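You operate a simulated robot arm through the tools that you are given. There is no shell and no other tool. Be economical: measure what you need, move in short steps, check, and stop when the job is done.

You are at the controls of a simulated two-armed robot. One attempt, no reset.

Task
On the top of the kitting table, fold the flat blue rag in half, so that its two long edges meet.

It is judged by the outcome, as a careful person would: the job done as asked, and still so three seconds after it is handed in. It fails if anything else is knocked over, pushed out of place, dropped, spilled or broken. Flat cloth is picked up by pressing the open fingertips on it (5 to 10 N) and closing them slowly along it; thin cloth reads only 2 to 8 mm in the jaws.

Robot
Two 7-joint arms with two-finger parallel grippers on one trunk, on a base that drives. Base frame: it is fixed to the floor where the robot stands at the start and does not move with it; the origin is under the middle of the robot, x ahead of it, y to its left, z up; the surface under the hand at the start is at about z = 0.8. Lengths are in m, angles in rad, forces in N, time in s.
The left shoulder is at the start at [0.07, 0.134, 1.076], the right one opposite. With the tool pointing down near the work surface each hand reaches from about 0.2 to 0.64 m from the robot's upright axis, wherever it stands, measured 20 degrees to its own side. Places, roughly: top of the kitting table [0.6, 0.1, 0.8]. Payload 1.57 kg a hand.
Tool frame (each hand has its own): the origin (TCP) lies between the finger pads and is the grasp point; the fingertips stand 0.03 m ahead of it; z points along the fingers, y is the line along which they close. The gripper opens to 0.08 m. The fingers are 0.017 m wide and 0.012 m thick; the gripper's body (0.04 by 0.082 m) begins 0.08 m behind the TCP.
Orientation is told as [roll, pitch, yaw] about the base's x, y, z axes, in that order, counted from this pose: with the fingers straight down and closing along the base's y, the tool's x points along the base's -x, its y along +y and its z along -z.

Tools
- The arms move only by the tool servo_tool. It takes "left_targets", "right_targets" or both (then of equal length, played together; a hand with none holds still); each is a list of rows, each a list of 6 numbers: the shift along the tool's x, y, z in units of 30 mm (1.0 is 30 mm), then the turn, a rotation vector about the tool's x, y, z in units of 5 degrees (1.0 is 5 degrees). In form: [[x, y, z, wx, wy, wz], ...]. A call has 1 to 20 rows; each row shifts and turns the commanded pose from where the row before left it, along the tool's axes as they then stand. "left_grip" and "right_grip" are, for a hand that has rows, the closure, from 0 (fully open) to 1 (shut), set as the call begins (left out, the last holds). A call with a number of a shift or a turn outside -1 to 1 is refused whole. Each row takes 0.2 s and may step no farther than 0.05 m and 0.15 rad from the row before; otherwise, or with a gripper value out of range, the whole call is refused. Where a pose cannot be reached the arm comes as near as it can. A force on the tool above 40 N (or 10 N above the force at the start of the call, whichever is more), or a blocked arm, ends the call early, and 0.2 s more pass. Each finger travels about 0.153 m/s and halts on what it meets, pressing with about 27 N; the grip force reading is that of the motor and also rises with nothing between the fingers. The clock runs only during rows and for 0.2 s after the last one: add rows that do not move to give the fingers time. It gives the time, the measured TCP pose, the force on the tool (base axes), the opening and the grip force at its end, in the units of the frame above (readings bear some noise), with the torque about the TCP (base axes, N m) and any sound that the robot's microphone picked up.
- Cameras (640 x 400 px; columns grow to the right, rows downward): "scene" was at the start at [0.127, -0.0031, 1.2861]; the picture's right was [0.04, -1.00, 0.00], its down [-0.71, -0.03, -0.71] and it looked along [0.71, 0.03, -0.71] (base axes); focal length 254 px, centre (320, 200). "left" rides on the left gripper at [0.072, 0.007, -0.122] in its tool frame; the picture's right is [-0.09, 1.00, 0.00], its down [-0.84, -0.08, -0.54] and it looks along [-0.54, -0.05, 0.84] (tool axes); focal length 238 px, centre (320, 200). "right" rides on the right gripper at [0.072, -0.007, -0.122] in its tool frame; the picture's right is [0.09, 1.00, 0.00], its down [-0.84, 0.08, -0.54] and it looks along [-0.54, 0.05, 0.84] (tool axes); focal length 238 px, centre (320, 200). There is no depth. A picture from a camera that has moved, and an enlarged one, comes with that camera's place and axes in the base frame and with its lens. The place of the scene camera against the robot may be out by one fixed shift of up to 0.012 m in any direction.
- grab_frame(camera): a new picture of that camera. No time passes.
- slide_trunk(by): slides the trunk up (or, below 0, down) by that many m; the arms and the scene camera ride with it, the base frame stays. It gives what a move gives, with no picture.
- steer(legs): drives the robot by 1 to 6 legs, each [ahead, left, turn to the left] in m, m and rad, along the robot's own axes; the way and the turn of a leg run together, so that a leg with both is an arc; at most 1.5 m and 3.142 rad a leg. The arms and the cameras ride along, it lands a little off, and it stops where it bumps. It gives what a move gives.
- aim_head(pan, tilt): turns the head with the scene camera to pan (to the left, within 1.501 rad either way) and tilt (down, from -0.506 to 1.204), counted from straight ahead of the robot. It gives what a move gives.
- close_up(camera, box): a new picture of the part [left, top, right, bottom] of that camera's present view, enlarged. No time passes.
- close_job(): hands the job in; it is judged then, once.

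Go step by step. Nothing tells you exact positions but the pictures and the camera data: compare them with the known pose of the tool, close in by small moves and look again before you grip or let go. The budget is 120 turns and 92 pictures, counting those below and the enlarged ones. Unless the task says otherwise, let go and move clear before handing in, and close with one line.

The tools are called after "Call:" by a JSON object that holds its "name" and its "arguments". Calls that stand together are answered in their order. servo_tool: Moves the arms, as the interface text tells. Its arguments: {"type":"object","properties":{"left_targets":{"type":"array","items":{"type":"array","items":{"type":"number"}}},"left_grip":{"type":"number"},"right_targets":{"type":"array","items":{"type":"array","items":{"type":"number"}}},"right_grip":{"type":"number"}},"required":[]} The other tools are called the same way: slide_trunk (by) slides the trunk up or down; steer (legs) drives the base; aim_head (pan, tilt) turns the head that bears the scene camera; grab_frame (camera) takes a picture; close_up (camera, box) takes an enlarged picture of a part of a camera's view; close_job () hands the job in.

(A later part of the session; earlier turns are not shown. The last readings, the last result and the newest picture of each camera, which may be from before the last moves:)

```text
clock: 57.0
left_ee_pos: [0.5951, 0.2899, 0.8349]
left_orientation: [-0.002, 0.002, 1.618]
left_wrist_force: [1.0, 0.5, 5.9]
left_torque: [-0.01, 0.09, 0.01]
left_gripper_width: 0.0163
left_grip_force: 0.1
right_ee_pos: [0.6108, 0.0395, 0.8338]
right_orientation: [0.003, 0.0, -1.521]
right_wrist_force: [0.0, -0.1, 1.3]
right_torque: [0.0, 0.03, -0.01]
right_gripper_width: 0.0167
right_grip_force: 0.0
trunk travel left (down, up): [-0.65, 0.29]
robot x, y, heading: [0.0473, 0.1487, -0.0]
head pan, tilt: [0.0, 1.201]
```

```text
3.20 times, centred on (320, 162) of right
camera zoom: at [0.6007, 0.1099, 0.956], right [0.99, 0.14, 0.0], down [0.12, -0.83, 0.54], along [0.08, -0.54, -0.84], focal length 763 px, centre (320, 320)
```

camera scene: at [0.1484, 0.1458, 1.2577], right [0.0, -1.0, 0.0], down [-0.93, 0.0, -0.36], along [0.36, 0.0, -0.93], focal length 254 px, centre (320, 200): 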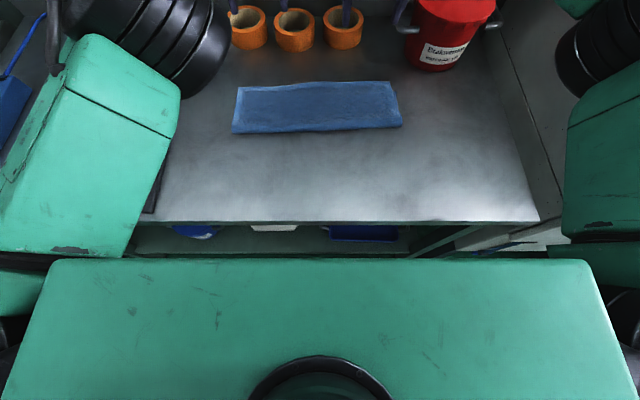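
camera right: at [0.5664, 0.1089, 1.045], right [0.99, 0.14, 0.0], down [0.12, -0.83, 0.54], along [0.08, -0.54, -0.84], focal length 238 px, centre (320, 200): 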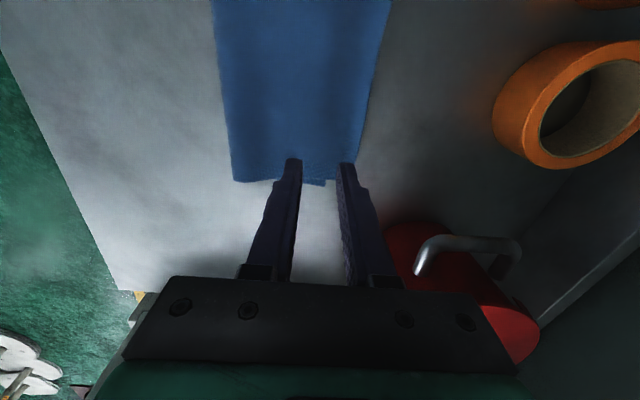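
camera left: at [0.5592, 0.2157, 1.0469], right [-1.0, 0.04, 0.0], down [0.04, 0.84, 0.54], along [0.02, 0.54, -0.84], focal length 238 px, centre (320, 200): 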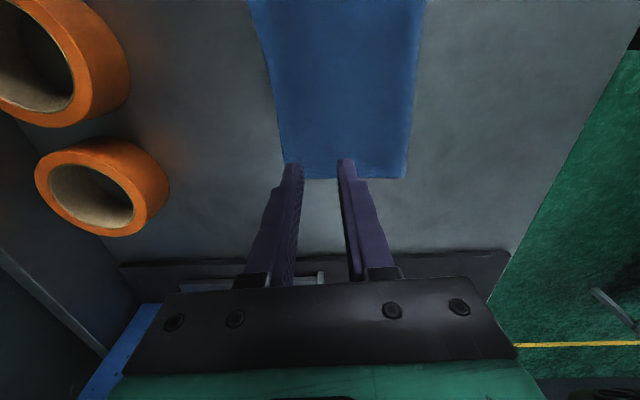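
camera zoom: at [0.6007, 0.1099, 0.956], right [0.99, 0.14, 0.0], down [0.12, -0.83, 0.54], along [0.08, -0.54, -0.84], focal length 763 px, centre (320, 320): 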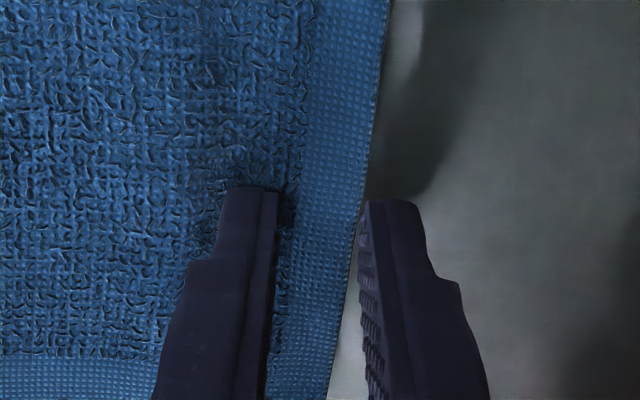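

Alignment looks good. I'll press slightly more on the right and close slowly on both.

Call:
{"name": "servo_tool", "arguments": {"left_targets": [[0, 0, 0.0, 0, 0, 0]], "right_targets": [[0, 0, 0.06, 0, 0, 0]], "left_grip": 0.85, "right_grip": 0.85}}

Call:
{"name": "servo_tool", "arguments": {"left_targets": [[0, 0, 0, 0, 0, 0]], "right_targets": [[0, 0, 0.02, 0, 0, 0]], "left_grip": 0.91, "right_grip": 0.91}}

Call:
{"name": "servo_tool", "arguments": {"left_targets": [[0, 0, 0, 0, 0, 0], [0, 0, 0, 0, 0, 0], [0, 0, 0, 0, 0, 0]], "right_targets": [[0, 0, 0, 0, 0, 0], [0, 0, 0, 0, 0, 0], [0, 0, 0, 0, 0, 0]], "left_grip": 1.0, "right_grip": 1.0}}

Call:
{"name": "servo_tool", "arguments": {"left_targets": [[0, 0, -0.3, 0, 0, 0], [0, 0.1, -0.4, 0, 0, 0], [0, 0.1, -0.4, 0, 0, 0], [0, 0.1, -0.4, 0, 0, 0]], "right_targets": [[0, 0, -0.3, 0, 0, 0], [0, -0.1, -0.4, 0, 0, 0], [0, -0.1, -0.4, 0, 0, 0], [0, -0.1, -0.4, 0, 0, 0]]}}

Call:
{"name": "grab_frame", "arguments": {"camera": "left"}}

Call:
{"name": "grab_frame", "arguments": {"camera": "right"}}

```text
clock: 57.4
left_ee_pos: [0.5951, 0.2893, 0.8352]
left_orientation: [-0.001, 0.0, 1.618]
left_wrist_force: [1.5, -0.4, 5.2]
left_torque: [-0.05, 0.03, 0.02]
left_gripper_width: 0.0106
left_grip_force: 0.0
right_ee_pos: [0.6111, 0.0384, 0.8351]
right_orientation: [0.002, 0.002, -1.52]
right_wrist_force: [0.4, -0.4, 3.6]
right_torque: [0.02, 0.0, 0.0]
right_gripper_width: 0.0115
right_grip_force: 0.2
trunk travel left (down, up): [-0.65, 0.29]
robot x, y, heading: [0.0486, 0.1512, -0.002]
head pan, tilt: [0.0, 1.201]
```

```text
clock: 57.8
left_ee_pos: [0.5944, 0.2906, 0.8346]
left_orientation: [0.0, 0.001, 1.619]
left_wrist_force: [0.9, -0.7, 5.0]
left_torque: [0.02, 0.04, 0.02]
left_gripper_width: 0.006
left_grip_force: 0.1
right_ee_pos: [0.6104, 0.0392, 0.8333]
right_orientation: [0.002, 0.002, -1.521]
right_wrist_force: [1.1, -0.8, 7.8]
right_torque: [-0.04, 0.0, 0.01]
right_gripper_width: 0.0053
right_grip_force: 0.0
trunk travel left (down, up): [-0.65, 0.29]
robot x, y, heading: [0.0477, 0.153, -0.001]
head pan, tilt: [0.0, 1.201]
```

```text
clock: 58.6
left_ee_pos: [0.5937, 0.2905, 0.8366]
left_orientation: [-0.002, 0.002, 1.618]
left_wrist_force: [0.5, -0.4, 3.5]
left_torque: [0.0, 0.07, -0.02]
left_gripper_width: 0.0
left_grip_force: 21.1
right_ee_pos: [0.6096, 0.0392, 0.833]
right_orientation: [0.004, 0.0, -1.521]
right_wrist_force: [0.2, -0.6, 10.6]
right_torque: [-0.02, 0.02, 0.03]
right_gripper_width: 0.0005
right_grip_force: 21.8
trunk travel left (down, up): [-0.65, 0.29]
robot x, y, heading: [0.051, 0.1503, -0.002]
head pan, tilt: [0.0, 1.201]
```

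```text
clock: 59.6
left_ee_pos: [0.5851, 0.2894, 0.878]
left_orientation: [0.002, 0.003, 1.617]
left_wrist_force: [-0.8, 0.4, 0.4]
left_torque: [0.02, -0.04, 0.04]
left_gripper_width: 0.0
left_grip_force: 21.2
right_ee_pos: [0.602, 0.0405, 0.8762]
right_orientation: [0.002, 0.0, -1.522]
right_wrist_force: [-0.9, -0.1, -0.1]
right_torque: [-0.02, 0.0, 0.0]
right_gripper_width: 0.0
right_grip_force: 20.9
trunk travel left (down, up): [-0.65, 0.29]
robot x, y, heading: [0.0457, 0.1502, -0.003]
head pan, tilt: [0.0, 1.201]
```

```text
32 pictures are left
camera left: at [0.5832, 0.2168, 1.0013], right [-1.0, 0.05, 0.0], down [0.04, 0.84, 0.54], along [0.02, 0.54, -0.84], focal length 238 px, centre (320, 200)
```

left: 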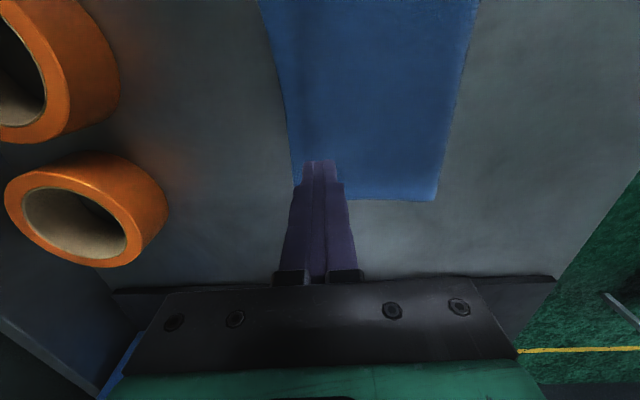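

```text
31 pictures are left
camera right: at [0.5926, 0.1111, 0.9983], right [0.99, 0.14, 0.0], down [0.12, -0.83, 0.54], along [0.08, -0.54, -0.84], focal length 238 px, centre (320, 200)
```

right: 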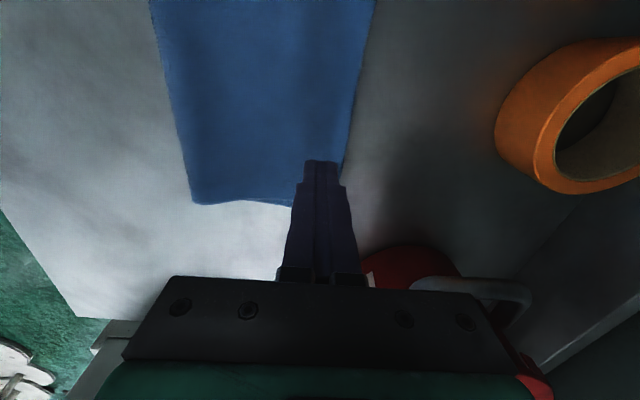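

Both pinches slipped out because the opening was too narrow. I'll retry with a wider opening (26 mm) at the same edge.

Call:
{"name": "servo_tool", "arguments": {"left_targets": [[0, -0.23, 0, 0, 0, 0], [0, -0.24, 0, 0, 0, 0], [0, 0, 0.4, 0, 0, 0], [0, 0, 0.5, 0, 0, 0], [0, 0, 0.4, 0, 0, 0], [0, 0, 0.22, 0, 0, 0], [0, 0, 0, 0, 0, 0]], "right_targets": [[0, 0.18, 0, 0, 0, 0], [0, 0.19, 0, 0, 0, 0], [0, 0, 0.4, 0, 0, 0], [0, 0, 0.5, 0, 0, 0], [0, 0, 0.4, 0, 0, 0], [0, 0, 0.18, 0, 0, 0], [0, 0, 0, 0, 0, 0]], "left_grip": 0.675, "right_grip": 0.675}}

Call:
{"name": "close_up", "arguments": {"camera": "left", "box": [220, 100, 420, 225]}}

Call:
{"name": "close_up", "arguments": {"camera": "right", "box": [220, 100, 420, 225]}}

```text
clock: 61.2
left_ee_pos: [0.5998, 0.2907, 0.8347]
left_orientation: [-0.004, 0.004, 1.617]
left_wrist_force: [1.6, 0.7, 9.7]
left_torque: [0.0, 0.13, 0.0]
left_gripper_width: 0.0249
left_grip_force: 0.2
right_ee_pos: [0.6122, 0.0407, 0.8338]
right_orientation: [0.002, 0.0, -1.521]
right_wrist_force: [1.7, -0.2, 8.7]
right_torque: [0.0, 0.16, 0.0]
right_gripper_width: 0.025
right_grip_force: 0.0
trunk travel left (down, up): [-0.65, 0.29]
robot x, y, heading: [0.0463, 0.1513, -0.001]
head pan, tilt: [0.0, 1.201]
```

```text
3.20 times, centred on (320, 162) of left
camera zoom: at [0.5964, 0.218, 0.9582], right [-1.0, 0.05, 0.0], down [0.04, 0.84, 0.54], along [0.03, 0.54, -0.84], focal length 763 px, centre (320, 320)
```

zoom: 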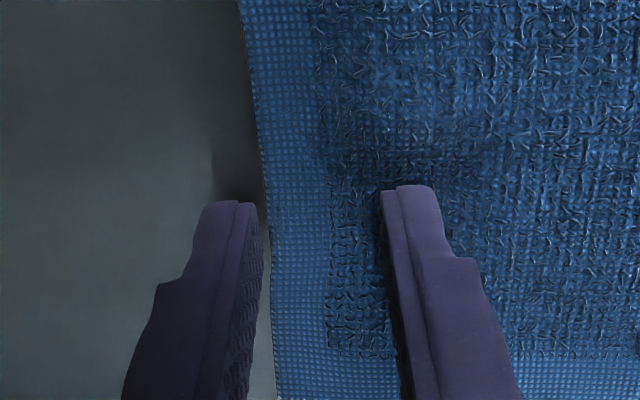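

```text
3.20 times, centred on (320, 162) of right
camera zoom: at [0.6013, 0.1104, 0.9555], right [0.99, 0.14, 0.0], down [0.12, -0.83, 0.54], along [0.08, -0.54, -0.84], focal length 763 px, centre (320, 320)
```

zoom: 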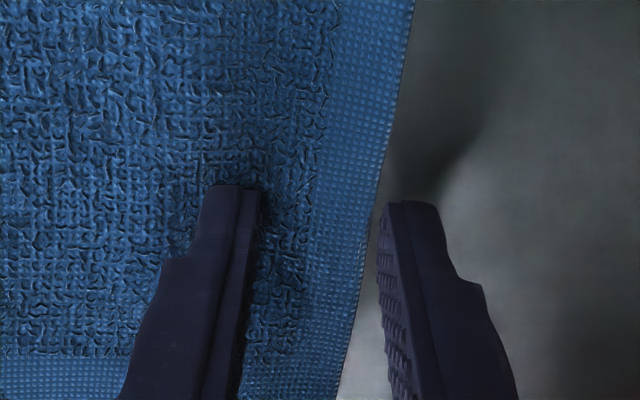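

Aligned, with about 9 N on each hand. Now I'll close slowly.

Call:
{"name": "servo_tool", "arguments": {"left_targets": [[0, 0, 0, 0, 0, 0]], "right_targets": [[0, 0, 0, 0, 0, 0]], "left_grip": 0.75, "right_grip": 0.75}}

Call:
{"name": "servo_tool", "arguments": {"left_targets": [[0, 0, 0, 0, 0, 0]], "right_targets": [[0, 0, 0, 0, 0, 0]], "left_grip": 0.82, "right_grip": 0.82}}

Call:
{"name": "servo_tool", "arguments": {"left_targets": [[0, 0, 0.03, 0, 0, 0]], "right_targets": [[0, 0, 0.03, 0, 0, 0]], "left_grip": 0.88, "right_grip": 0.88}}

Call:
{"name": "close_up", "arguments": {"camera": "left", "box": [220, 100, 420, 225]}}

```text
clock: 61.6
left_ee_pos: [0.5991, 0.2904, 0.8355]
left_orientation: [-0.004, 0.003, 1.617]
left_wrist_force: [1.2, 0.0, 11.4]
left_torque: [0.0, 0.11, 0.01]
left_gripper_width: 0.0186
left_grip_force: 0.0
right_ee_pos: [0.6109, 0.0398, 0.8338]
right_orientation: [0.004, 0.001, -1.521]
right_wrist_force: [1.0, 1.8, 8.6]
right_torque: [-0.04, 0.16, 0.0]
right_gripper_width: 0.019
right_grip_force: 0.1
trunk travel left (down, up): [-0.65, 0.29]
robot x, y, heading: [0.0444, 0.152, -0.001]
head pan, tilt: [0.0, 1.201]
```

```text
clock: 62.0
left_ee_pos: [0.5989, 0.2911, 0.8345]
left_orientation: [-0.003, 0.001, 1.618]
left_wrist_force: [1.9, 0.2, 10.3]
left_torque: [-0.03, 0.1, -0.01]
left_gripper_width: 0.0127
left_grip_force: 0.1
right_ee_pos: [0.6112, 0.0385, 0.8339]
right_orientation: [0.004, 0.0, -1.519]
right_wrist_force: [0.6, 0.3, 8.2]
right_torque: [-0.01, 0.13, 0.01]
right_gripper_width: 0.0138
right_grip_force: 0.0
trunk travel left (down, up): [-0.65, 0.29]
robot x, y, heading: [0.0455, 0.1538, -0.005]
head pan, tilt: [0.0, 1.201]
```

```text
clock: 62.4
left_ee_pos: [0.5995, 0.2911, 0.8347]
left_orientation: [-0.006, 0.001, 1.617]
left_wrist_force: [3.1, -0.2, 16.3]
left_torque: [-0.01, 0.12, -0.01]
left_gripper_width: 0.0072
left_grip_force: 0.1
right_ee_pos: [0.6108, 0.0392, 0.834]
right_orientation: [0.007, 0.001, -1.521]
right_wrist_force: [0.3, -0.4, 9.3]
right_torque: [-0.03, 0.11, 0.01]
right_gripper_width: 0.0091
right_grip_force: 0.1
trunk travel left (down, up): [-0.65, 0.29]
robot x, y, heading: [0.0466, 0.1497, -0.006]
head pan, tilt: [0.0, 1.201]
```

```text
3.20 times, centred on (320, 162) of left
camera zoom: at [0.5955, 0.2179, 0.9577], right [-1.0, 0.04, 0.0], down [0.03, 0.84, 0.54], along [0.03, 0.54, -0.84], focal length 763 px, centre (320, 320)
```

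zoom: 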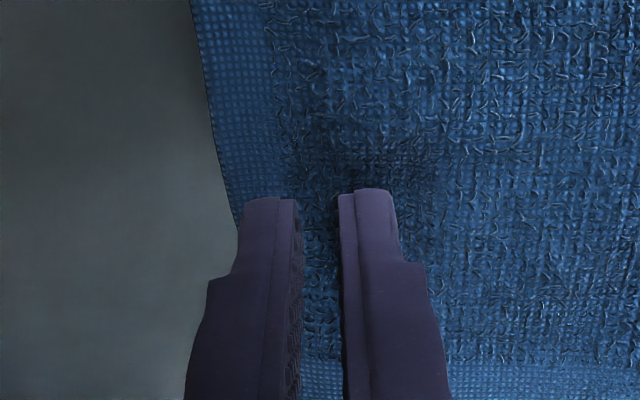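

The cloth slid under the outer finger instead of ridging up, because the inner finger carried the load on the thicker part. I'll lift off, open a little, tilt each hand about 4° so the outer finger reaches lower, and look again.

Call:
{"name": "servo_tool", "arguments": {"left_targets": [[0, 0, -0.1, 0, 0, 0], [0, 0, -0.4, 0, 0, 0], [0, 0, 0, -0.9, 0, 0], [0, 0, 0, 0, 0, 0]], "right_targets": [[0, 0, -0.1, 0, 0, 0], [0, 0, -0.4, 0, 0, 0], [0, 0, 0, 0.9, 0, 0], [0, 0, 0, 0, 0, 0]], "left_grip": 0.73, "right_grip": 0.73}}

Call:
{"name": "grab_frame", "arguments": {"camera": "left"}}

Call:
{"name": "grab_frame", "arguments": {"camera": "right"}}

```text
clock: 63.4
left_ee_pos: [0.6, 0.2913, 0.847]
left_orientation: [0.081, 0.002, 1.618]
left_wrist_force: [-0.1, -0.9, 0.3]
left_torque: [0.0, -0.01, 0.01]
left_gripper_width: 0.0218
left_grip_force: 0.0
right_ee_pos: [0.6126, 0.0397, 0.8467]
right_orientation: [-0.079, 0.001, -1.519]
right_wrist_force: [0.0, 0.2, -0.2]
right_torque: [-0.01, 0.0, 0.0]
right_gripper_width: 0.0216
right_grip_force: 0.0
trunk travel left (down, up): [-0.65, 0.29]
robot x, y, heading: [0.051, 0.152, -0.006]
head pan, tilt: [0.0, 1.201]
```

```text
27 pictures are left
camera left: at [0.6073, 0.2177, 0.9704], right [-1.0, 0.05, 0.08], down [0.08, 0.84, 0.53], along [-0.04, 0.54, -0.84], focal length 238 px, centre (320, 200)
```

left: 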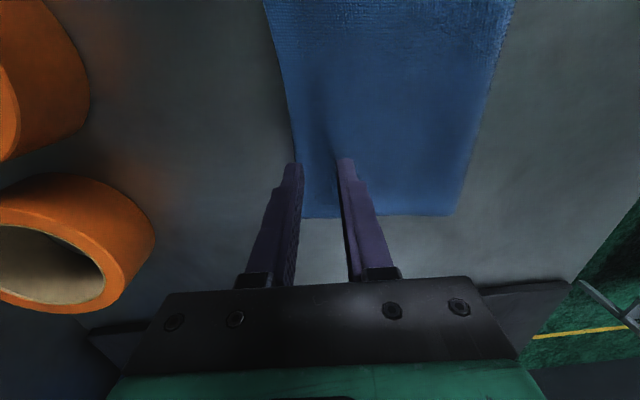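

```text
26 pictures are left
camera right: at [0.6118, 0.1107, 0.9677], right [0.99, 0.14, -0.08], down [0.16, -0.83, 0.53], along [0.01, -0.54, -0.84], focal length 238 px, centre (320, 200)
```

right: 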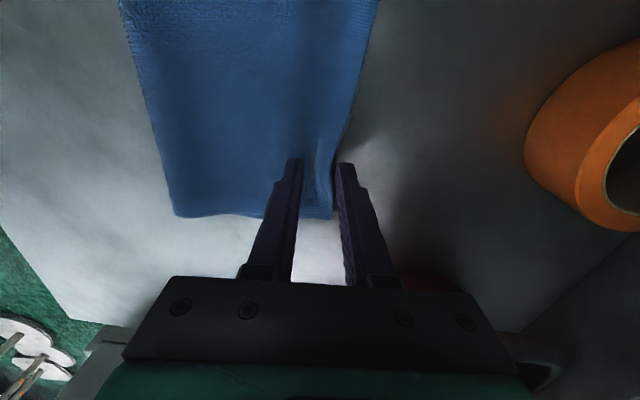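

The left edge is about 5 mm beyond the pad and the right edge is at the pad. I'll shift the left hand outward and lower both lightly.

Call:
{"name": "servo_tool", "arguments": {"left_targets": [[0, -0.2, 0, 0, 0, 0], [0, 0, 0.2, 0, 0, 0], [0, 0, 0.15, 0, 0, 0], [0, 0, 0.07, 0, 0, 0], [0, 0, 0, 0, 0, 0]], "right_targets": [[0, 0.05, 0, 0, 0, 0], [0, 0, 0.2, 0, 0, 0], [0, 0, 0.15, 0, 0, 0], [0, 0, 0.07, 0, 0, 0], [0, 0, 0, 0, 0, 0]]}}

Call:
{"name": "close_up", "arguments": {"camera": "left", "box": [220, 100, 420, 225]}}

Call:
{"name": "close_up", "arguments": {"camera": "right", "box": [220, 100, 420, 225]}}

```text
clock: 64.6
left_ee_pos: [0.6071, 0.2909, 0.8342]
left_orientation: [0.077, 0.0, 1.617]
left_wrist_force: [1.5, -0.4, 3.6]
left_torque: [-0.02, 0.04, 0.04]
left_gripper_width: 0.0216
left_grip_force: 0.1
right_ee_pos: [0.6133, 0.0396, 0.8349]
right_orientation: [-0.077, -0.001, -1.519]
right_wrist_force: [0.8, -0.2, 2.4]
right_torque: [0.01, 0.05, -0.01]
right_gripper_width: 0.0219
right_grip_force: 0.0
trunk travel left (down, up): [-0.65, 0.29]
robot x, y, heading: [0.0473, 0.1548, 0.003]
head pan, tilt: [0.0, 1.201]
```

```text
3.20 times, centred on (320, 162) of left
camera zoom: at [0.6125, 0.2181, 0.958], right [-1.0, 0.05, 0.08], down [0.08, 0.84, 0.53], along [-0.04, 0.54, -0.84], focal length 763 px, centre (320, 320)
```

zoom: 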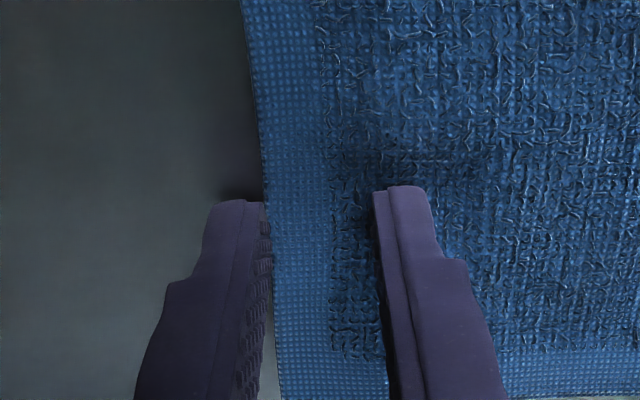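

```text
3.20 times, centred on (320, 162) of right
camera zoom: at [0.6127, 0.1106, 0.9553], right [0.99, 0.14, -0.08], down [0.16, -0.83, 0.53], along [0.01, -0.54, -0.84], focal length 763 px, centre (320, 320)
```

zoom: 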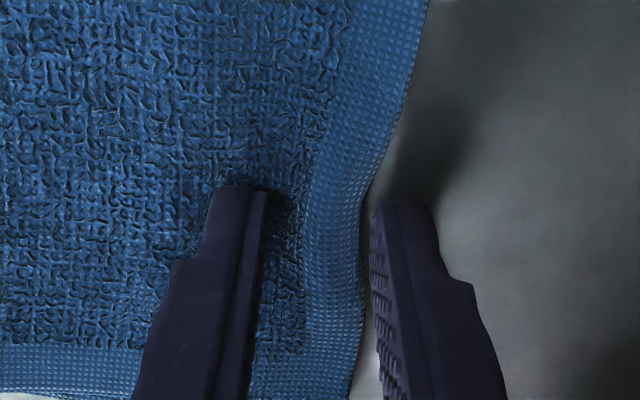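

Good alignment and a light load on the table. I'll close slowly.

Call:
{"name": "servo_tool", "arguments": {"left_targets": [[0, 0, 0.02, 0, 0, 0]], "right_targets": [[0, 0, 0.03, 0, 0, 0]], "left_grip": 0.8, "right_grip": 0.8}}

Call:
{"name": "servo_tool", "arguments": {"left_targets": [[0, 0, 0, 0, 0, 0]], "right_targets": [[0, 0, 0, 0, 0, 0]], "left_grip": 0.87, "right_grip": 0.87}}

Call:
{"name": "servo_tool", "arguments": {"left_targets": [[0, 0, 0.0, 0, 0, 0]], "right_targets": [[0, 0, 0.0, 0, 0, 0]], "left_grip": 0.93, "right_grip": 0.93}}

Call:
{"name": "servo_tool", "arguments": {"left_targets": [[0, 0, 0, 0, 0, 0], [0, 0, 0, 0, 0, 0], [0, 0, 0, 0, 0, 0]], "right_targets": [[0, 0, 0, 0, 0, 0], [0, 0, 0, 0, 0, 0], [0, 0, 0, 0, 0, 0]], "left_grip": 1.0, "right_grip": 1.0}}

```text
clock: 65.0
left_ee_pos: [0.6041, 0.2917, 0.8344]
left_orientation: [0.077, 0.003, 1.618]
left_wrist_force: [0.8, -0.1, 5.4]
left_torque: [0.04, 0.03, 0.01]
left_gripper_width: 0.0153
left_grip_force: 0.1
right_ee_pos: [0.6135, 0.0393, 0.834]
right_orientation: [-0.077, 0.001, -1.521]
right_wrist_force: [0.1, -0.2, 3.9]
right_torque: [-0.02, 0.04, -0.01]
right_gripper_width: 0.016
right_grip_force: 0.1
trunk travel left (down, up): [-0.65, 0.29]
robot x, y, heading: [0.0474, 0.1542, 0.0]
head pan, tilt: [0.0, 1.201]
```

```text
clock: 65.4
left_ee_pos: [0.6048, 0.2924, 0.8345]
left_orientation: [0.078, 0.001, 1.617]
left_wrist_force: [0.4, 0.3, 6.9]
left_torque: [-0.02, 0.08, 0.02]
left_gripper_width: 0.0093
left_grip_force: 0.0
right_ee_pos: [0.6129, 0.0391, 0.833]
right_orientation: [-0.076, 0.0, -1.52]
right_wrist_force: [-0.4, 0.2, 1.6]
right_torque: [0.0, 0.02, -0.01]
right_gripper_width: 0.0105
right_grip_force: 0.1
trunk travel left (down, up): [-0.65, 0.29]
robot x, y, heading: [0.0453, 0.15, -0.003]
head pan, tilt: [0.0, 1.201]
```

```text
clock: 65.8
left_ee_pos: [0.6042, 0.2897, 0.8336]
left_orientation: [0.079, 0.001, 1.617]
left_wrist_force: [1.5, 0.3, 6.4]
left_torque: [-0.01, 0.02, 0.01]
left_gripper_width: 0.0047
left_grip_force: 0.0
right_ee_pos: [0.6128, 0.0403, 0.8333]
right_orientation: [-0.077, 0.0, -1.519]
right_wrist_force: [0.7, 0.8, 3.1]
right_torque: [0.0, 0.04, 0.0]
right_gripper_width: 0.0076
right_grip_force: 1.0
trunk travel left (down, up): [-0.65, 0.29]
robot x, y, heading: [0.047, 0.1537, -0.004]
head pan, tilt: [0.0, 1.201]
```

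```text
clock: 66.6
left_ee_pos: [0.6051, 0.2907, 0.8362]
left_orientation: [0.076, 0.001, 1.618]
left_wrist_force: [-1.2, -0.4, 8.5]
left_torque: [-0.04, 0.11, 0.02]
left_gripper_width: 0.0
left_grip_force: 21.1
right_ee_pos: [0.6123, 0.0392, 0.8333]
right_orientation: [-0.077, -0.001, -1.519]
right_wrist_force: [-0.8, -0.2, 1.6]
right_torque: [-0.01, 0.02, 0.01]
right_gripper_width: 0.0041
right_grip_force: 24.5
trunk travel left (down, up): [-0.65, 0.29]
robot x, y, heading: [0.0501, 0.1523, -0.007]
head pan, tilt: [0.0, 1.201]
```

The right hand holds the hem (4 mm), but the left slipped. I'll lift and reopen the left wider for a pinch with both fingers on the cloth.

Call:
{"name": "servo_tool", "arguments": {"left_targets": [[0, 0, -0.2, 0, 0, 0], [0, 0, -0.3, 0, 0, 0], [0, 0.3, 0, 0, 0, 0], [0, 0.3, 0, 0, 0, 0], [0, 0, 0, 0, 0, 0]], "left_grip": 0.59}}

Call:
{"name": "grab_frame", "arguments": {"camera": "left"}}

```text
clock: 67.8
left_ee_pos: [0.5872, 0.2902, 0.85]
left_orientation: [0.079, 0.0, 1.619]
left_wrist_force: [0.0, 1.0, 0.6]
left_torque: [0.01, 0.01, 0.0]
left_gripper_width: 0.033
left_grip_force: 0.1
right_ee_pos: [0.6135, 0.0394, 0.8336]
right_orientation: [-0.076, -0.002, -1.519]
right_wrist_force: [0.3, 0.8, 4.3]
right_torque: [-0.01, 0.03, 0.01]
right_gripper_width: 0.0043
right_grip_force: 24.6
trunk travel left (down, up): [-0.65, 0.29]
robot x, y, heading: [0.0481, 0.1506, 0.002]
head pan, tilt: [0.0, 1.201]
```

```text
23 pictures are left
camera left: at [0.5951, 0.2172, 0.9732], right [-1.0, 0.05, 0.08], down [0.08, 0.84, 0.53], along [-0.04, 0.54, -0.84], focal length 238 px, centre (320, 200)
```

left: 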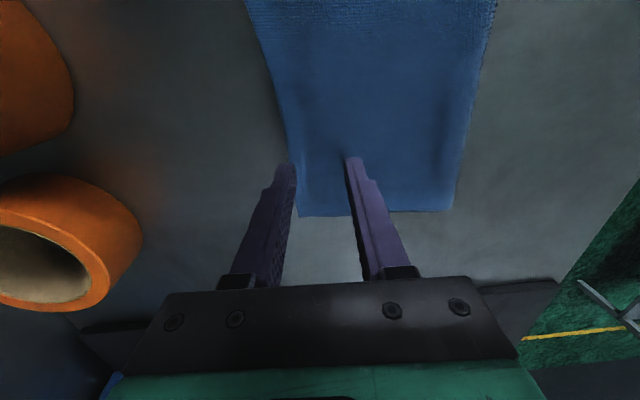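

The left edge is at x≈0.609. I'll shift so the outer finger sits wholly on the hem, press, and close.

Call:
{"name": "servo_tool", "arguments": {"left_targets": [[0, 0.14, 0, 0, 0, 0], [0, 0, 0.25, 0, 0, 0], [0, 0, 0.2, 0, 0, 0], [0, 0, 0.1, 0, 0, 0], [0, 0, 0, 0, 0, 0]], "left_grip": 0.68}}

Call:
{"name": "close_up", "arguments": {"camera": "left", "box": [220, 100, 420, 225]}}

```text
clock: 69.0
left_ee_pos: [0.5823, 0.289, 0.8351]
left_orientation: [0.077, 0.001, 1.618]
left_wrist_force: [2.2, 0.3, 8.5]
left_torque: [0.01, -0.06, 0.0]
left_gripper_width: 0.0251
left_grip_force: 0.1
right_ee_pos: [0.6134, 0.039, 0.8332]
right_orientation: [-0.076, 0.001, -1.52]
right_wrist_force: [1.2, 0.5, 3.5]
right_torque: [0.04, 0.0, 0.05]
right_gripper_width: 0.004
right_grip_force: 24.8
trunk travel left (down, up): [-0.65, 0.29]
robot x, y, heading: [0.0509, 0.1493, -0.003]
head pan, tilt: [0.0, 1.201]
```

```text
3.20 times, centred on (320, 162) of left
camera zoom: at [0.5894, 0.2167, 0.9581], right [-1.0, 0.05, 0.08], down [0.08, 0.84, 0.53], along [-0.04, 0.54, -0.84], focal length 763 px, centre (320, 320)
```

zoom: 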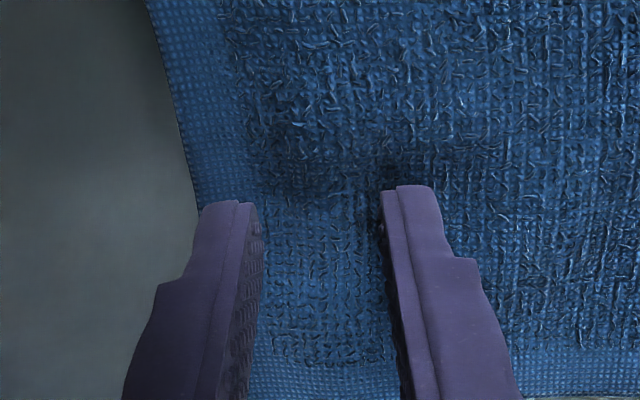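

Both left fingers are on the cloth at the hem with 8.5 N. I'll close slowly.

Call:
{"name": "servo_tool", "arguments": {"left_targets": [[0, 0, 0, 0, 0, 0]], "left_grip": 0.75}}

Call:
{"name": "servo_tool", "arguments": {"left_targets": [[0, 0, 0, 0, 0, 0]], "left_grip": 0.82}}

Call:
{"name": "servo_tool", "arguments": {"left_targets": [[0, 0, 0, 0, 0, 0]], "left_grip": 0.89}}

Call:
{"name": "servo_tool", "arguments": {"left_targets": [[0, 0, 0, 0, 0, 0], [0, 0, 0, 0, 0, 0], [0, 0, 0, 0, 0, 0]], "left_grip": 1.0}}

```text
clock: 69.4
left_ee_pos: [0.5833, 0.2898, 0.8341]
left_orientation: [0.078, 0.002, 1.619]
left_wrist_force: [0.1, -0.7, 8.9]
left_torque: [0.01, 0.02, 0.0]
left_gripper_width: 0.0191
left_grip_force: 0.1
right_ee_pos: [0.6127, 0.0401, 0.8329]
right_orientation: [-0.077, 0.002, -1.52]
right_wrist_force: [0.5, 0.9, 2.7]
right_torque: [-0.03, 0.03, 0.0]
right_gripper_width: 0.0042
right_grip_force: 24.4
trunk travel left (down, up): [-0.65, 0.29]
robot x, y, heading: [0.0497, 0.1521, -0.004]
head pan, tilt: [0.0, 1.201]
```

```text
clock: 69.8
left_ee_pos: [0.582, 0.2904, 0.8349]
left_orientation: [0.077, 0.003, 1.617]
left_wrist_force: [0.0, 0.7, 9.5]
left_torque: [-0.01, 0.06, -0.03]
left_gripper_width: 0.0148
left_grip_force: 0.2
right_ee_pos: [0.614, 0.0393, 0.8338]
right_orientation: [-0.076, 0.001, -1.519]
right_wrist_force: [0.4, 0.3, 1.0]
right_torque: [0.01, 0.01, 0.05]
right_gripper_width: 0.004
right_grip_force: 24.5
trunk travel left (down, up): [-0.65, 0.29]
robot x, y, heading: [0.0486, 0.1483, 0.002]
head pan, tilt: [0.0, 1.201]
```

```text
clock: 70.2
left_ee_pos: [0.5825, 0.2889, 0.8351]
left_orientation: [0.078, 0.002, 1.617]
left_wrist_force: [-2.2, -0.2, 10.4]
left_torque: [-0.01, 0.12, 0.01]
left_gripper_width: 0.0078
left_grip_force: 5.8
right_ee_pos: [0.613, 0.0393, 0.834]
right_orientation: [-0.075, 0.0, -1.519]
right_wrist_force: [1.3, 0.1, 2.3]
right_torque: [0.04, -0.02, 0.02]
right_gripper_width: 0.0041
right_grip_force: 24.5
trunk travel left (down, up): [-0.65, 0.29]
robot x, y, heading: [0.0515, 0.1509, 0.001]
head pan, tilt: [0.0, 1.201]
```

```text
clock: 71.0
left_ee_pos: [0.5819, 0.2901, 0.8359]
left_orientation: [0.077, 0.002, 1.617]
left_wrist_force: [2.7, -0.5, 13.0]
left_torque: [-0.04, 0.01, 0.0]
left_gripper_width: 0.0037
left_grip_force: 24.5
right_ee_pos: [0.6119, 0.0396, 0.8335]
right_orientation: [-0.078, -0.001, -1.521]
right_wrist_force: [-0.3, 1.3, 2.9]
right_torque: [0.0, 0.07, 0.04]
right_gripper_width: 0.0041
right_grip_force: 25.0
trunk travel left (down, up): [-0.65, 0.29]
robot x, y, heading: [0.0476, 0.1511, -0.003]
head pan, tilt: [0.0, 1.201]
```

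Both hands hold a two-thickness pinch, so just the upper layer. I'll lift about 6 cm with a slight move back and look for the lower edge.

Call:
{"name": "servo_tool", "arguments": {"left_targets": [[0, 0.05, -0.4, 0.45, 0, 0], [0, 0.1, -0.5, 0.45, 0, 0], [0, 0.2, -0.5, 0, 0, 0], [0, 0.3, -0.5, 0, 0, 0], [0, 0.4, -0.4, 0, 0, 0], [0, 0, 0, 0, 0, 0]], "right_targets": [[0, -0.05, -0.4, -0.45, 0, 0], [0, -0.1, -0.5, -0.45, 0, 0], [0, -0.2, -0.5, 0, 0, 0], [0, -0.3, -0.5, 0, 0, 0], [0, -0.4, -0.4, 0, 0, 0], [0, 0, 0, 0, 0, 0]]}}

Call:
{"name": "grab_frame", "arguments": {"camera": "left"}}

Call:
{"name": "grab_frame", "arguments": {"camera": "right"}}

```text
clock: 72.4
left_ee_pos: [0.5558, 0.2893, 0.9019]
left_orientation: [0.002, 0.002, 1.617]
left_wrist_force: [-0.6, -0.7, 0.3]
left_torque: [0.01, 0.08, 0.04]
left_gripper_width: 0.004
left_grip_force: 24.9
right_ee_pos: [0.5853, 0.0366, 0.9015]
right_orientation: [-0.002, 0.0, -1.521]
right_wrist_force: [0.2, 0.2, 0.3]
right_torque: [0.04, 0.04, 0.03]
right_gripper_width: 0.0037
right_grip_force: 24.1
trunk travel left (down, up): [-0.65, 0.29]
robot x, y, heading: [0.0455, 0.1534, -0.001]
head pan, tilt: [0.0, 1.201]
```

```text
21 pictures are left
camera left: at [0.5522, 0.2156, 1.0249], right [-1.0, 0.05, 0.0], down [0.04, 0.84, 0.54], along [0.02, 0.54, -0.84], focal length 238 px, centre (320, 200)
```

left: 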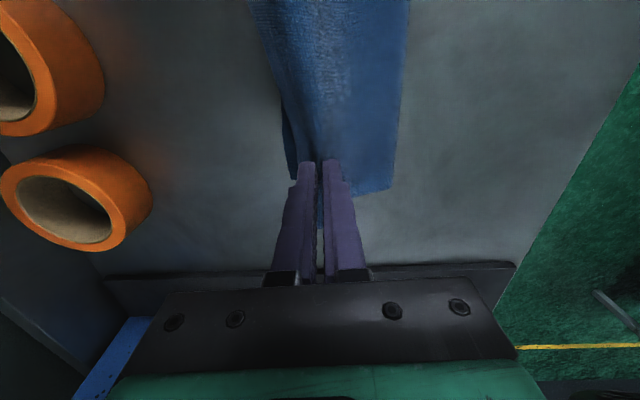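

```text
20 pictures are left
camera right: at [0.5749, 0.1085, 1.0228], right [0.99, 0.14, 0.0], down [0.12, -0.83, 0.54], along [0.08, -0.54, -0.84], focal length 238 px, centre (320, 200)
```

right: 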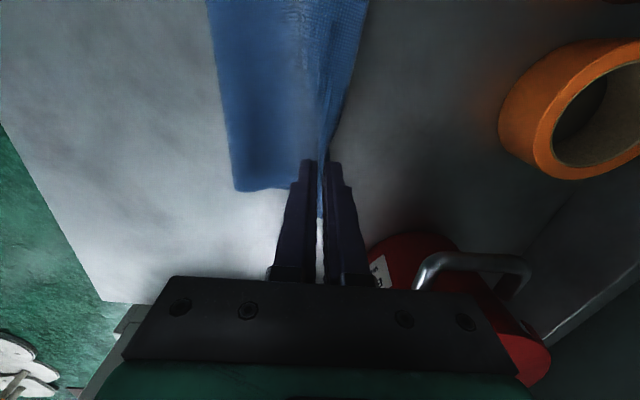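

The upper layer lifts cleanly. I'll bring it back further toward vertical so the lower edge shows.

Call:
{"name": "servo_tool", "arguments": {"left_targets": [[0, 0.6, -0.2, 0, 0, 0], [0, 0.6, -0.2, 0, 0, 0], [0, 0.6, -0.2, 0, 0, 0], [0, 0, 0, 0, 0, 0]], "right_targets": [[0, -0.6, -0.25, 0, 0, 0], [0, -0.6, -0.25, 0, 0, 0], [0, -0.6, -0.25, 0, 0, 0], [0, 0, 0, 0, 0, 0]]}}

Call:
{"name": "grab_frame", "arguments": {"camera": "left"}}

Call:
{"name": "grab_frame", "arguments": {"camera": "right"}}

```text
clock: 73.4
left_ee_pos: [0.4998, 0.2851, 0.9205]
left_orientation: [0.002, 0.001, 1.618]
left_wrist_force: [0.1, 0.2, 0.2]
left_torque: [-0.03, 0.04, 0.0]
left_gripper_width: 0.0037
left_grip_force: 24.4
right_ee_pos: [0.5301, 0.0362, 0.9222]
right_orientation: [-0.001, 0.0, -1.52]
right_wrist_force: [0.1, 0.3, 0.2]
right_torque: [0.02, 0.02, -0.03]
right_gripper_width: 0.0039
right_grip_force: 24.6
trunk travel left (down, up): [-0.65, 0.29]
robot x, y, heading: [0.0457, 0.152, -0.004]
head pan, tilt: [0.0, 1.201]
```

```text
19 pictures are left
camera left: at [0.4971, 0.2119, 1.0438], right [-1.0, 0.05, 0.0], down [0.04, 0.84, 0.54], along [0.02, 0.54, -0.84], focal length 238 px, centre (320, 200)
```

left: 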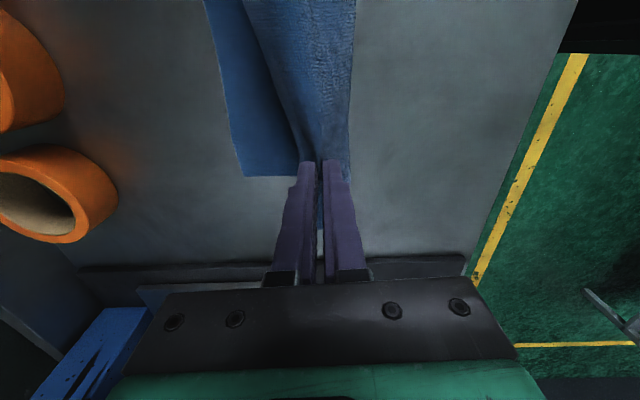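

```text
18 pictures are left
camera right: at [0.5203, 0.1072, 1.0447], right [0.99, 0.14, 0.0], down [0.12, -0.83, 0.54], along [0.08, -0.54, -0.84], focal length 238 px, centre (320, 200)
```

right: 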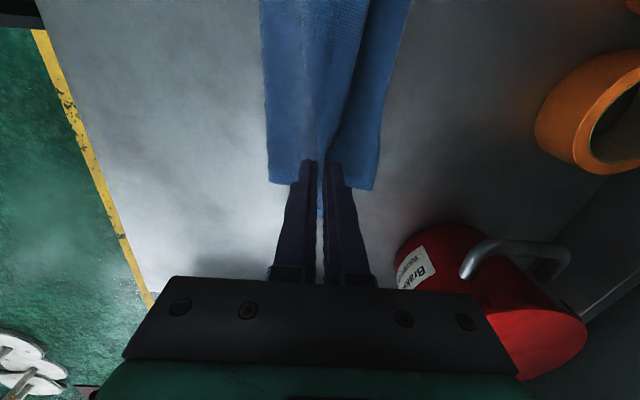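

The lower edge is at (0.5885, 0.330) to (0.604, -0.025), and the crease is about where it should be. I'll lay the upper edge down about 2 cm shorter than last time to allow for springback, also shifting it slightly toward -y and stretching it.

Call:
{"name": "servo_tool", "arguments": {"left_targets": [[0.02, -0.14, 0.33, 0, 0, 0], [0.02, -0.14, 0.33, 0, 0, 0], [0.02, -0.14, 0.33, 0, 0, 0], [0.02, -0.14, 0.33, 0, 0, 0], [0.02, -0.14, 0.33, 0, 0, 0], [0.02, -0.14, 0.33, 0, 0, 0], [0.02, -0.14, 0.33, 0, 0, 0], [0, 0, 0, 0, 0, 0]], "right_targets": [[-0.083, 0.14, 0.36, 0, 0, 0], [-0.083, 0.14, 0.36, 0, 0, 0], [-0.083, 0.14, 0.36, 0, 0, 0], [-0.083, 0.14, 0.36, 0, 0, 0], [-0.083, 0.14, 0.36, 0, 0, 0], [-0.083, 0.14, 0.36, 0, 0, 0], [-0.083, 0.14, 0.36, 0, 0, 0], [0, 0, 0, 0, 0, 0]]}}

Call:
{"name": "grab_frame", "arguments": {"camera": "left"}}

```text
clock: 75.2
left_ee_pos: [0.5284, 0.2826, 0.8519]
left_orientation: [-0.001, 0.003, 1.616]
left_wrist_force: [1.1, -5.1, 0.9]
left_torque: [-0.21, 0.04, 0.03]
left_gripper_width: 0.0036
left_grip_force: 25.2
right_ee_pos: [0.559, 0.0186, 0.848]
right_orientation: [0.001, -0.001, -1.519]
right_wrist_force: [0.0, 5.8, 0.4]
right_torque: [0.16, 0.04, -0.02]
right_gripper_width: 0.0038
right_grip_force: 24.9
trunk travel left (down, up): [-0.65, 0.29]
robot x, y, heading: [0.0492, 0.1531, 0.0]
head pan, tilt: [0.0, 1.201]
```

```text
17 pictures are left
camera left: at [0.5258, 0.2096, 0.9747], right [-1.0, 0.05, 0.0], down [0.04, 0.84, 0.54], along [0.02, 0.54, -0.84], focal length 238 px, centre (320, 200)
```

left: 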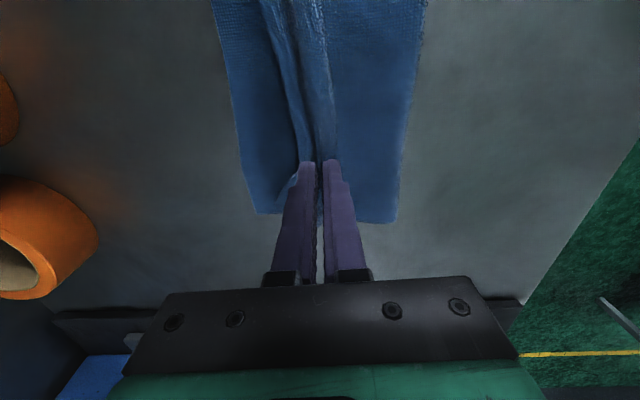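

The hem is stretched taut along y (about 5 N), so I'll ease the right hand in by 4 mm, then open both gently.

Call:
{"name": "servo_tool", "arguments": {"left_targets": [[0, 0, 0, 0, 0, 0], [0, 0, 0, 0, 0, 0]], "right_targets": [[0.15, 0, 0.05, 0, 0, 0], [0, 0, 0, 0, 0, 0]]}}

Call:
{"name": "servo_tool", "arguments": {"left_targets": [[0, 0, 0, 0, 0, 0], [0, 0, 0, 0, 0, 0], [0, 0, -0.15, 0, 0, 0], [0, 0, -0.3, 0, 0, 0], [0, 0, -0.6, 0, 0, 0], [0, 0, -0.9, 0, 0, 0], [0, 0, -0.6, 0, 0, 0]], "right_targets": [[0, 0, 0, 0, 0, 0], [0, 0, 0, 0, 0, 0], [0, 0, -0.15, 0, 0, 0], [0, 0, -0.3, 0, 0, 0], [0, 0, -0.6, 0, 0, 0], [0, 0, -0.9, 0, 0, 0], [0, 0, -0.6, 0, 0, 0]], "left_grip": 0.75, "right_grip": 0.75}}

Call:
{"name": "grab_frame", "arguments": {"camera": "left"}}

Call:
{"name": "grab_frame", "arguments": {"camera": "right"}}

```text
clock: 75.8
left_ee_pos: [0.5292, 0.2833, 0.8505]
left_orientation: [0.002, 0.002, 1.617]
left_wrist_force: [0.4, -3.2, -0.6]
left_torque: [-0.11, -0.01, 0.02]
left_gripper_width: 0.0037
left_grip_force: 25.1
right_ee_pos: [0.5587, 0.0215, 0.8467]
right_orientation: [0.0, -0.001, -1.521]
right_wrist_force: [-0.7, 3.1, 0.0]
right_torque: [0.15, 0.02, 0.0]
right_gripper_width: 0.004
right_grip_force: 24.7
trunk travel left (down, up): [-0.65, 0.29]
robot x, y, heading: [0.0478, 0.1506, -0.002]
head pan, tilt: [0.0, 1.201]
```

```text
clock: 77.4
left_ee_pos: [0.529, 0.2827, 0.9292]
left_orientation: [0.003, 0.001, 1.618]
left_wrist_force: [0.2, 0.0, 0.2]
left_torque: [-0.02, 0.01, -0.06]
left_gripper_width: 0.02
left_grip_force: 0.1
right_ee_pos: [0.56, 0.0238, 0.9232]
right_orientation: [-0.001, 0.001, -1.521]
right_wrist_force: [0.9, 0.4, -0.5]
right_torque: [0.0, 0.01, 0.05]
right_gripper_width: 0.0202
right_grip_force: 0.1
trunk travel left (down, up): [-0.65, 0.29]
robot x, y, heading: [0.0443, 0.1529, -0.0]
head pan, tilt: [0.0, 1.201]
```

```text
16 pictures are left
camera left: at [0.5265, 0.2103, 1.0522], right [-1.0, 0.05, 0.0], down [0.04, 0.84, 0.54], along [0.02, 0.54, -0.84], focal length 238 px, centre (320, 200)
```

left: 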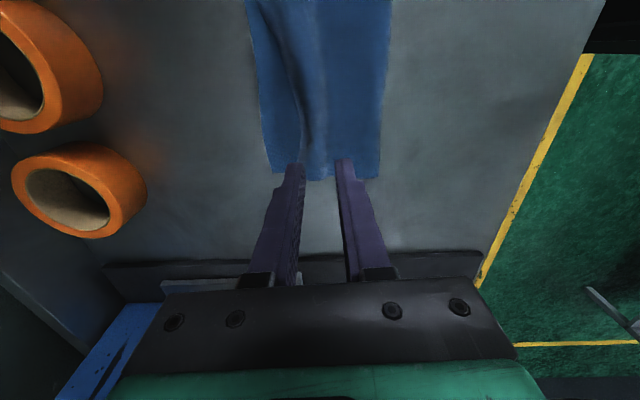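

```text
15 pictures are left
camera right: at [0.5492, 0.0944, 1.0442], right [0.99, 0.14, 0.0], down [0.12, -0.83, 0.54], along [0.08, -0.54, -0.84], focal length 238 px, centre (320, 200)
```

right: 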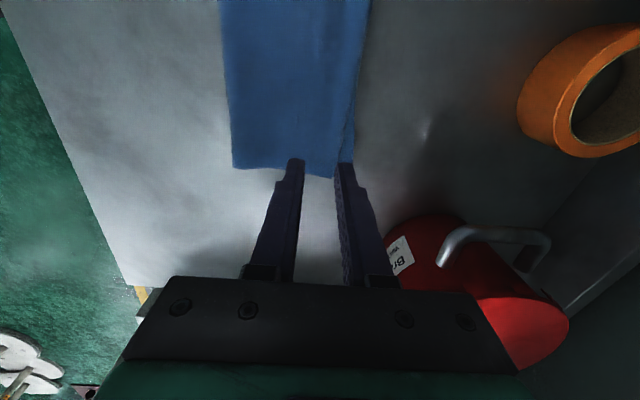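

The right side now looks aligned. On the left the hem seems not to have sprung out, so I'll look closer.

Call:
{"name": "close_up", "arguments": {"camera": "left", "box": [220, 0, 420, 190]}}

Call:
{"name": "close_up", "arguments": {"camera": "scene", "box": [200, 50, 440, 200]}}

```text
2.11 times, centred on (320, 95) of left
camera zoom: at [0.5265, 0.2103, 1.0522], right [-1.0, 0.05, 0.0], down [0.04, 0.84, 0.54], along [0.02, 0.54, -0.84], focal length 502 px, centre (320, 421)
```

zoom: 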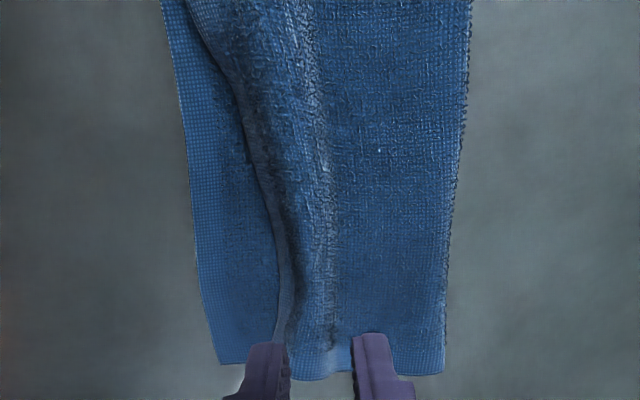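

```text
2.67 times, centred on (320, 125) of scene
camera zoom: at [0.1504, 0.1454, 1.2574], right [0.0, -1.0, 0.0], down [-0.93, 0.0, -0.36], along [0.36, 0.0, -0.93], focal length 678 px, centre (320, 400)
```

zoom: 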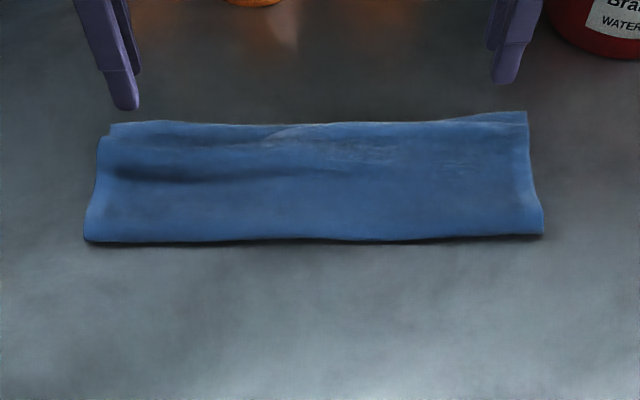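

On the left the hem is tucked under itself, with the fold of the tuck at x≈0.548. I'll straddle that hump with the left fingers (outer side slightly lower), pinch it, and lift so the hem falls free.

Call:
{"name": "servo_tool", "arguments": {"left_targets": [[0, -0.2, 0.4, -0.45, 0, 0], [0, -0.2, 0.6, -0.45, 0, 0], [0, 0, 0.7, 0, 0, 0], [0, 0, 0.7, 0, 0, 0], [0, 0, 0.4, 0, 0, 0], [0, 0, 0.15, 0, 0, 0], [0, 0, 0, 0, 0, 0]], "left_grip": 0.6}}

Call:
{"name": "close_up", "arguments": {"camera": "left", "box": [220, 80, 420, 225]}}

```text
clock: 79.0
left_ee_pos: [0.5351, 0.2835, 0.8393]
left_orientation: [0.081, 0.001, 1.617]
left_wrist_force: [0.0, 0.4, 0.2]
left_torque: [-0.01, 0.01, -0.02]
left_gripper_width: 0.0321
left_grip_force: 0.0
right_ee_pos: [0.559, 0.0239, 0.9222]
right_orientation: [-0.002, -0.001, -1.521]
right_wrist_force: [0.5, 0.9, 0.6]
right_torque: [-0.01, 0.0, -0.01]
right_gripper_width: 0.0201
right_grip_force: 0.1
trunk travel left (down, up): [-0.65, 0.29]
robot x, y, heading: [0.0512, 0.1477, -0.005]
head pan, tilt: [0.0, 1.201]
```

```text
2.76 times, centred on (320, 152) of left
camera zoom: at [0.5422, 0.2108, 0.9623], right [-1.0, 0.05, 0.08], down [0.08, 0.84, 0.53], along [-0.04, 0.54, -0.84], focal length 658 px, centre (320, 331)
```

zoom: 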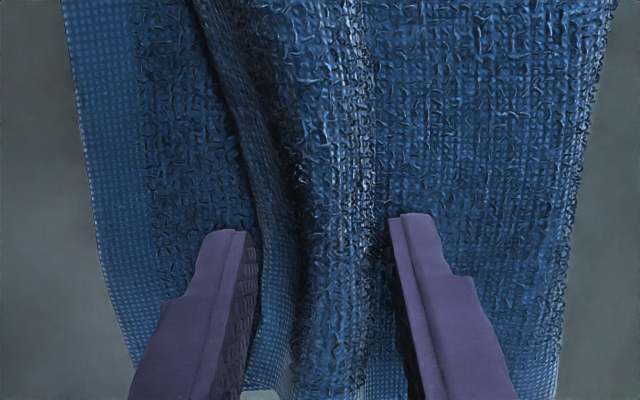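

Now it's clear: the upper layer isn't tucked but arched up, its hem stuck standing on the lower layer short of the edge. I'll close the fingers and gently wipe the hump outward to flatten it.

Call:
{"name": "servo_tool", "arguments": {"left_targets": [[0, 0, -0.5, 0.45, 0, 0], [0, 0, -0.5, 0.45, 0, 0], [0, 0.15, -0.2, 0, 0, 0], [0, 0, 0, 0, 0, 0], [0, 0, 0.4, 0, 0, 0], [0, 0, 0.3, 0, 0, 0], [0, 0, 0.2, 0, 0, 0], [0, 0, 0.15, 0, 0, 0]], "left_grip": 1.0}}

Call:
{"name": "grab_frame", "arguments": {"camera": "left"}}

```text
clock: 80.8
left_ee_pos: [0.5357, 0.284, 0.8442]
left_orientation: [0.0, 0.002, 1.618]
left_wrist_force: [0.6, 0.1, -0.1]
left_torque: [-0.02, 0.1, 0.02]
left_gripper_width: 0.0047
left_grip_force: 25.7
right_ee_pos: [0.5593, 0.0229, 0.9218]
right_orientation: [-0.001, 0.0, -1.52]
right_wrist_force: [0.5, 0.5, 0.3]
right_torque: [0.03, 0.0, 0.0]
right_gripper_width: 0.0199
right_grip_force: 0.1
trunk travel left (down, up): [-0.65, 0.29]
robot x, y, heading: [0.0486, 0.1549, 0.002]
head pan, tilt: [0.0, 1.201]
```

```text
11 pictures are left
camera left: at [0.5319, 0.2105, 0.9671], right [-1.0, 0.04, 0.0], down [0.04, 0.84, 0.54], along [0.02, 0.54, -0.84], focal length 238 px, centre (320, 200)
```

left: 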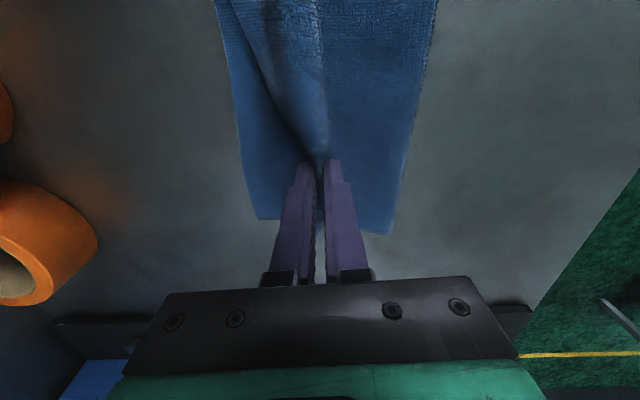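

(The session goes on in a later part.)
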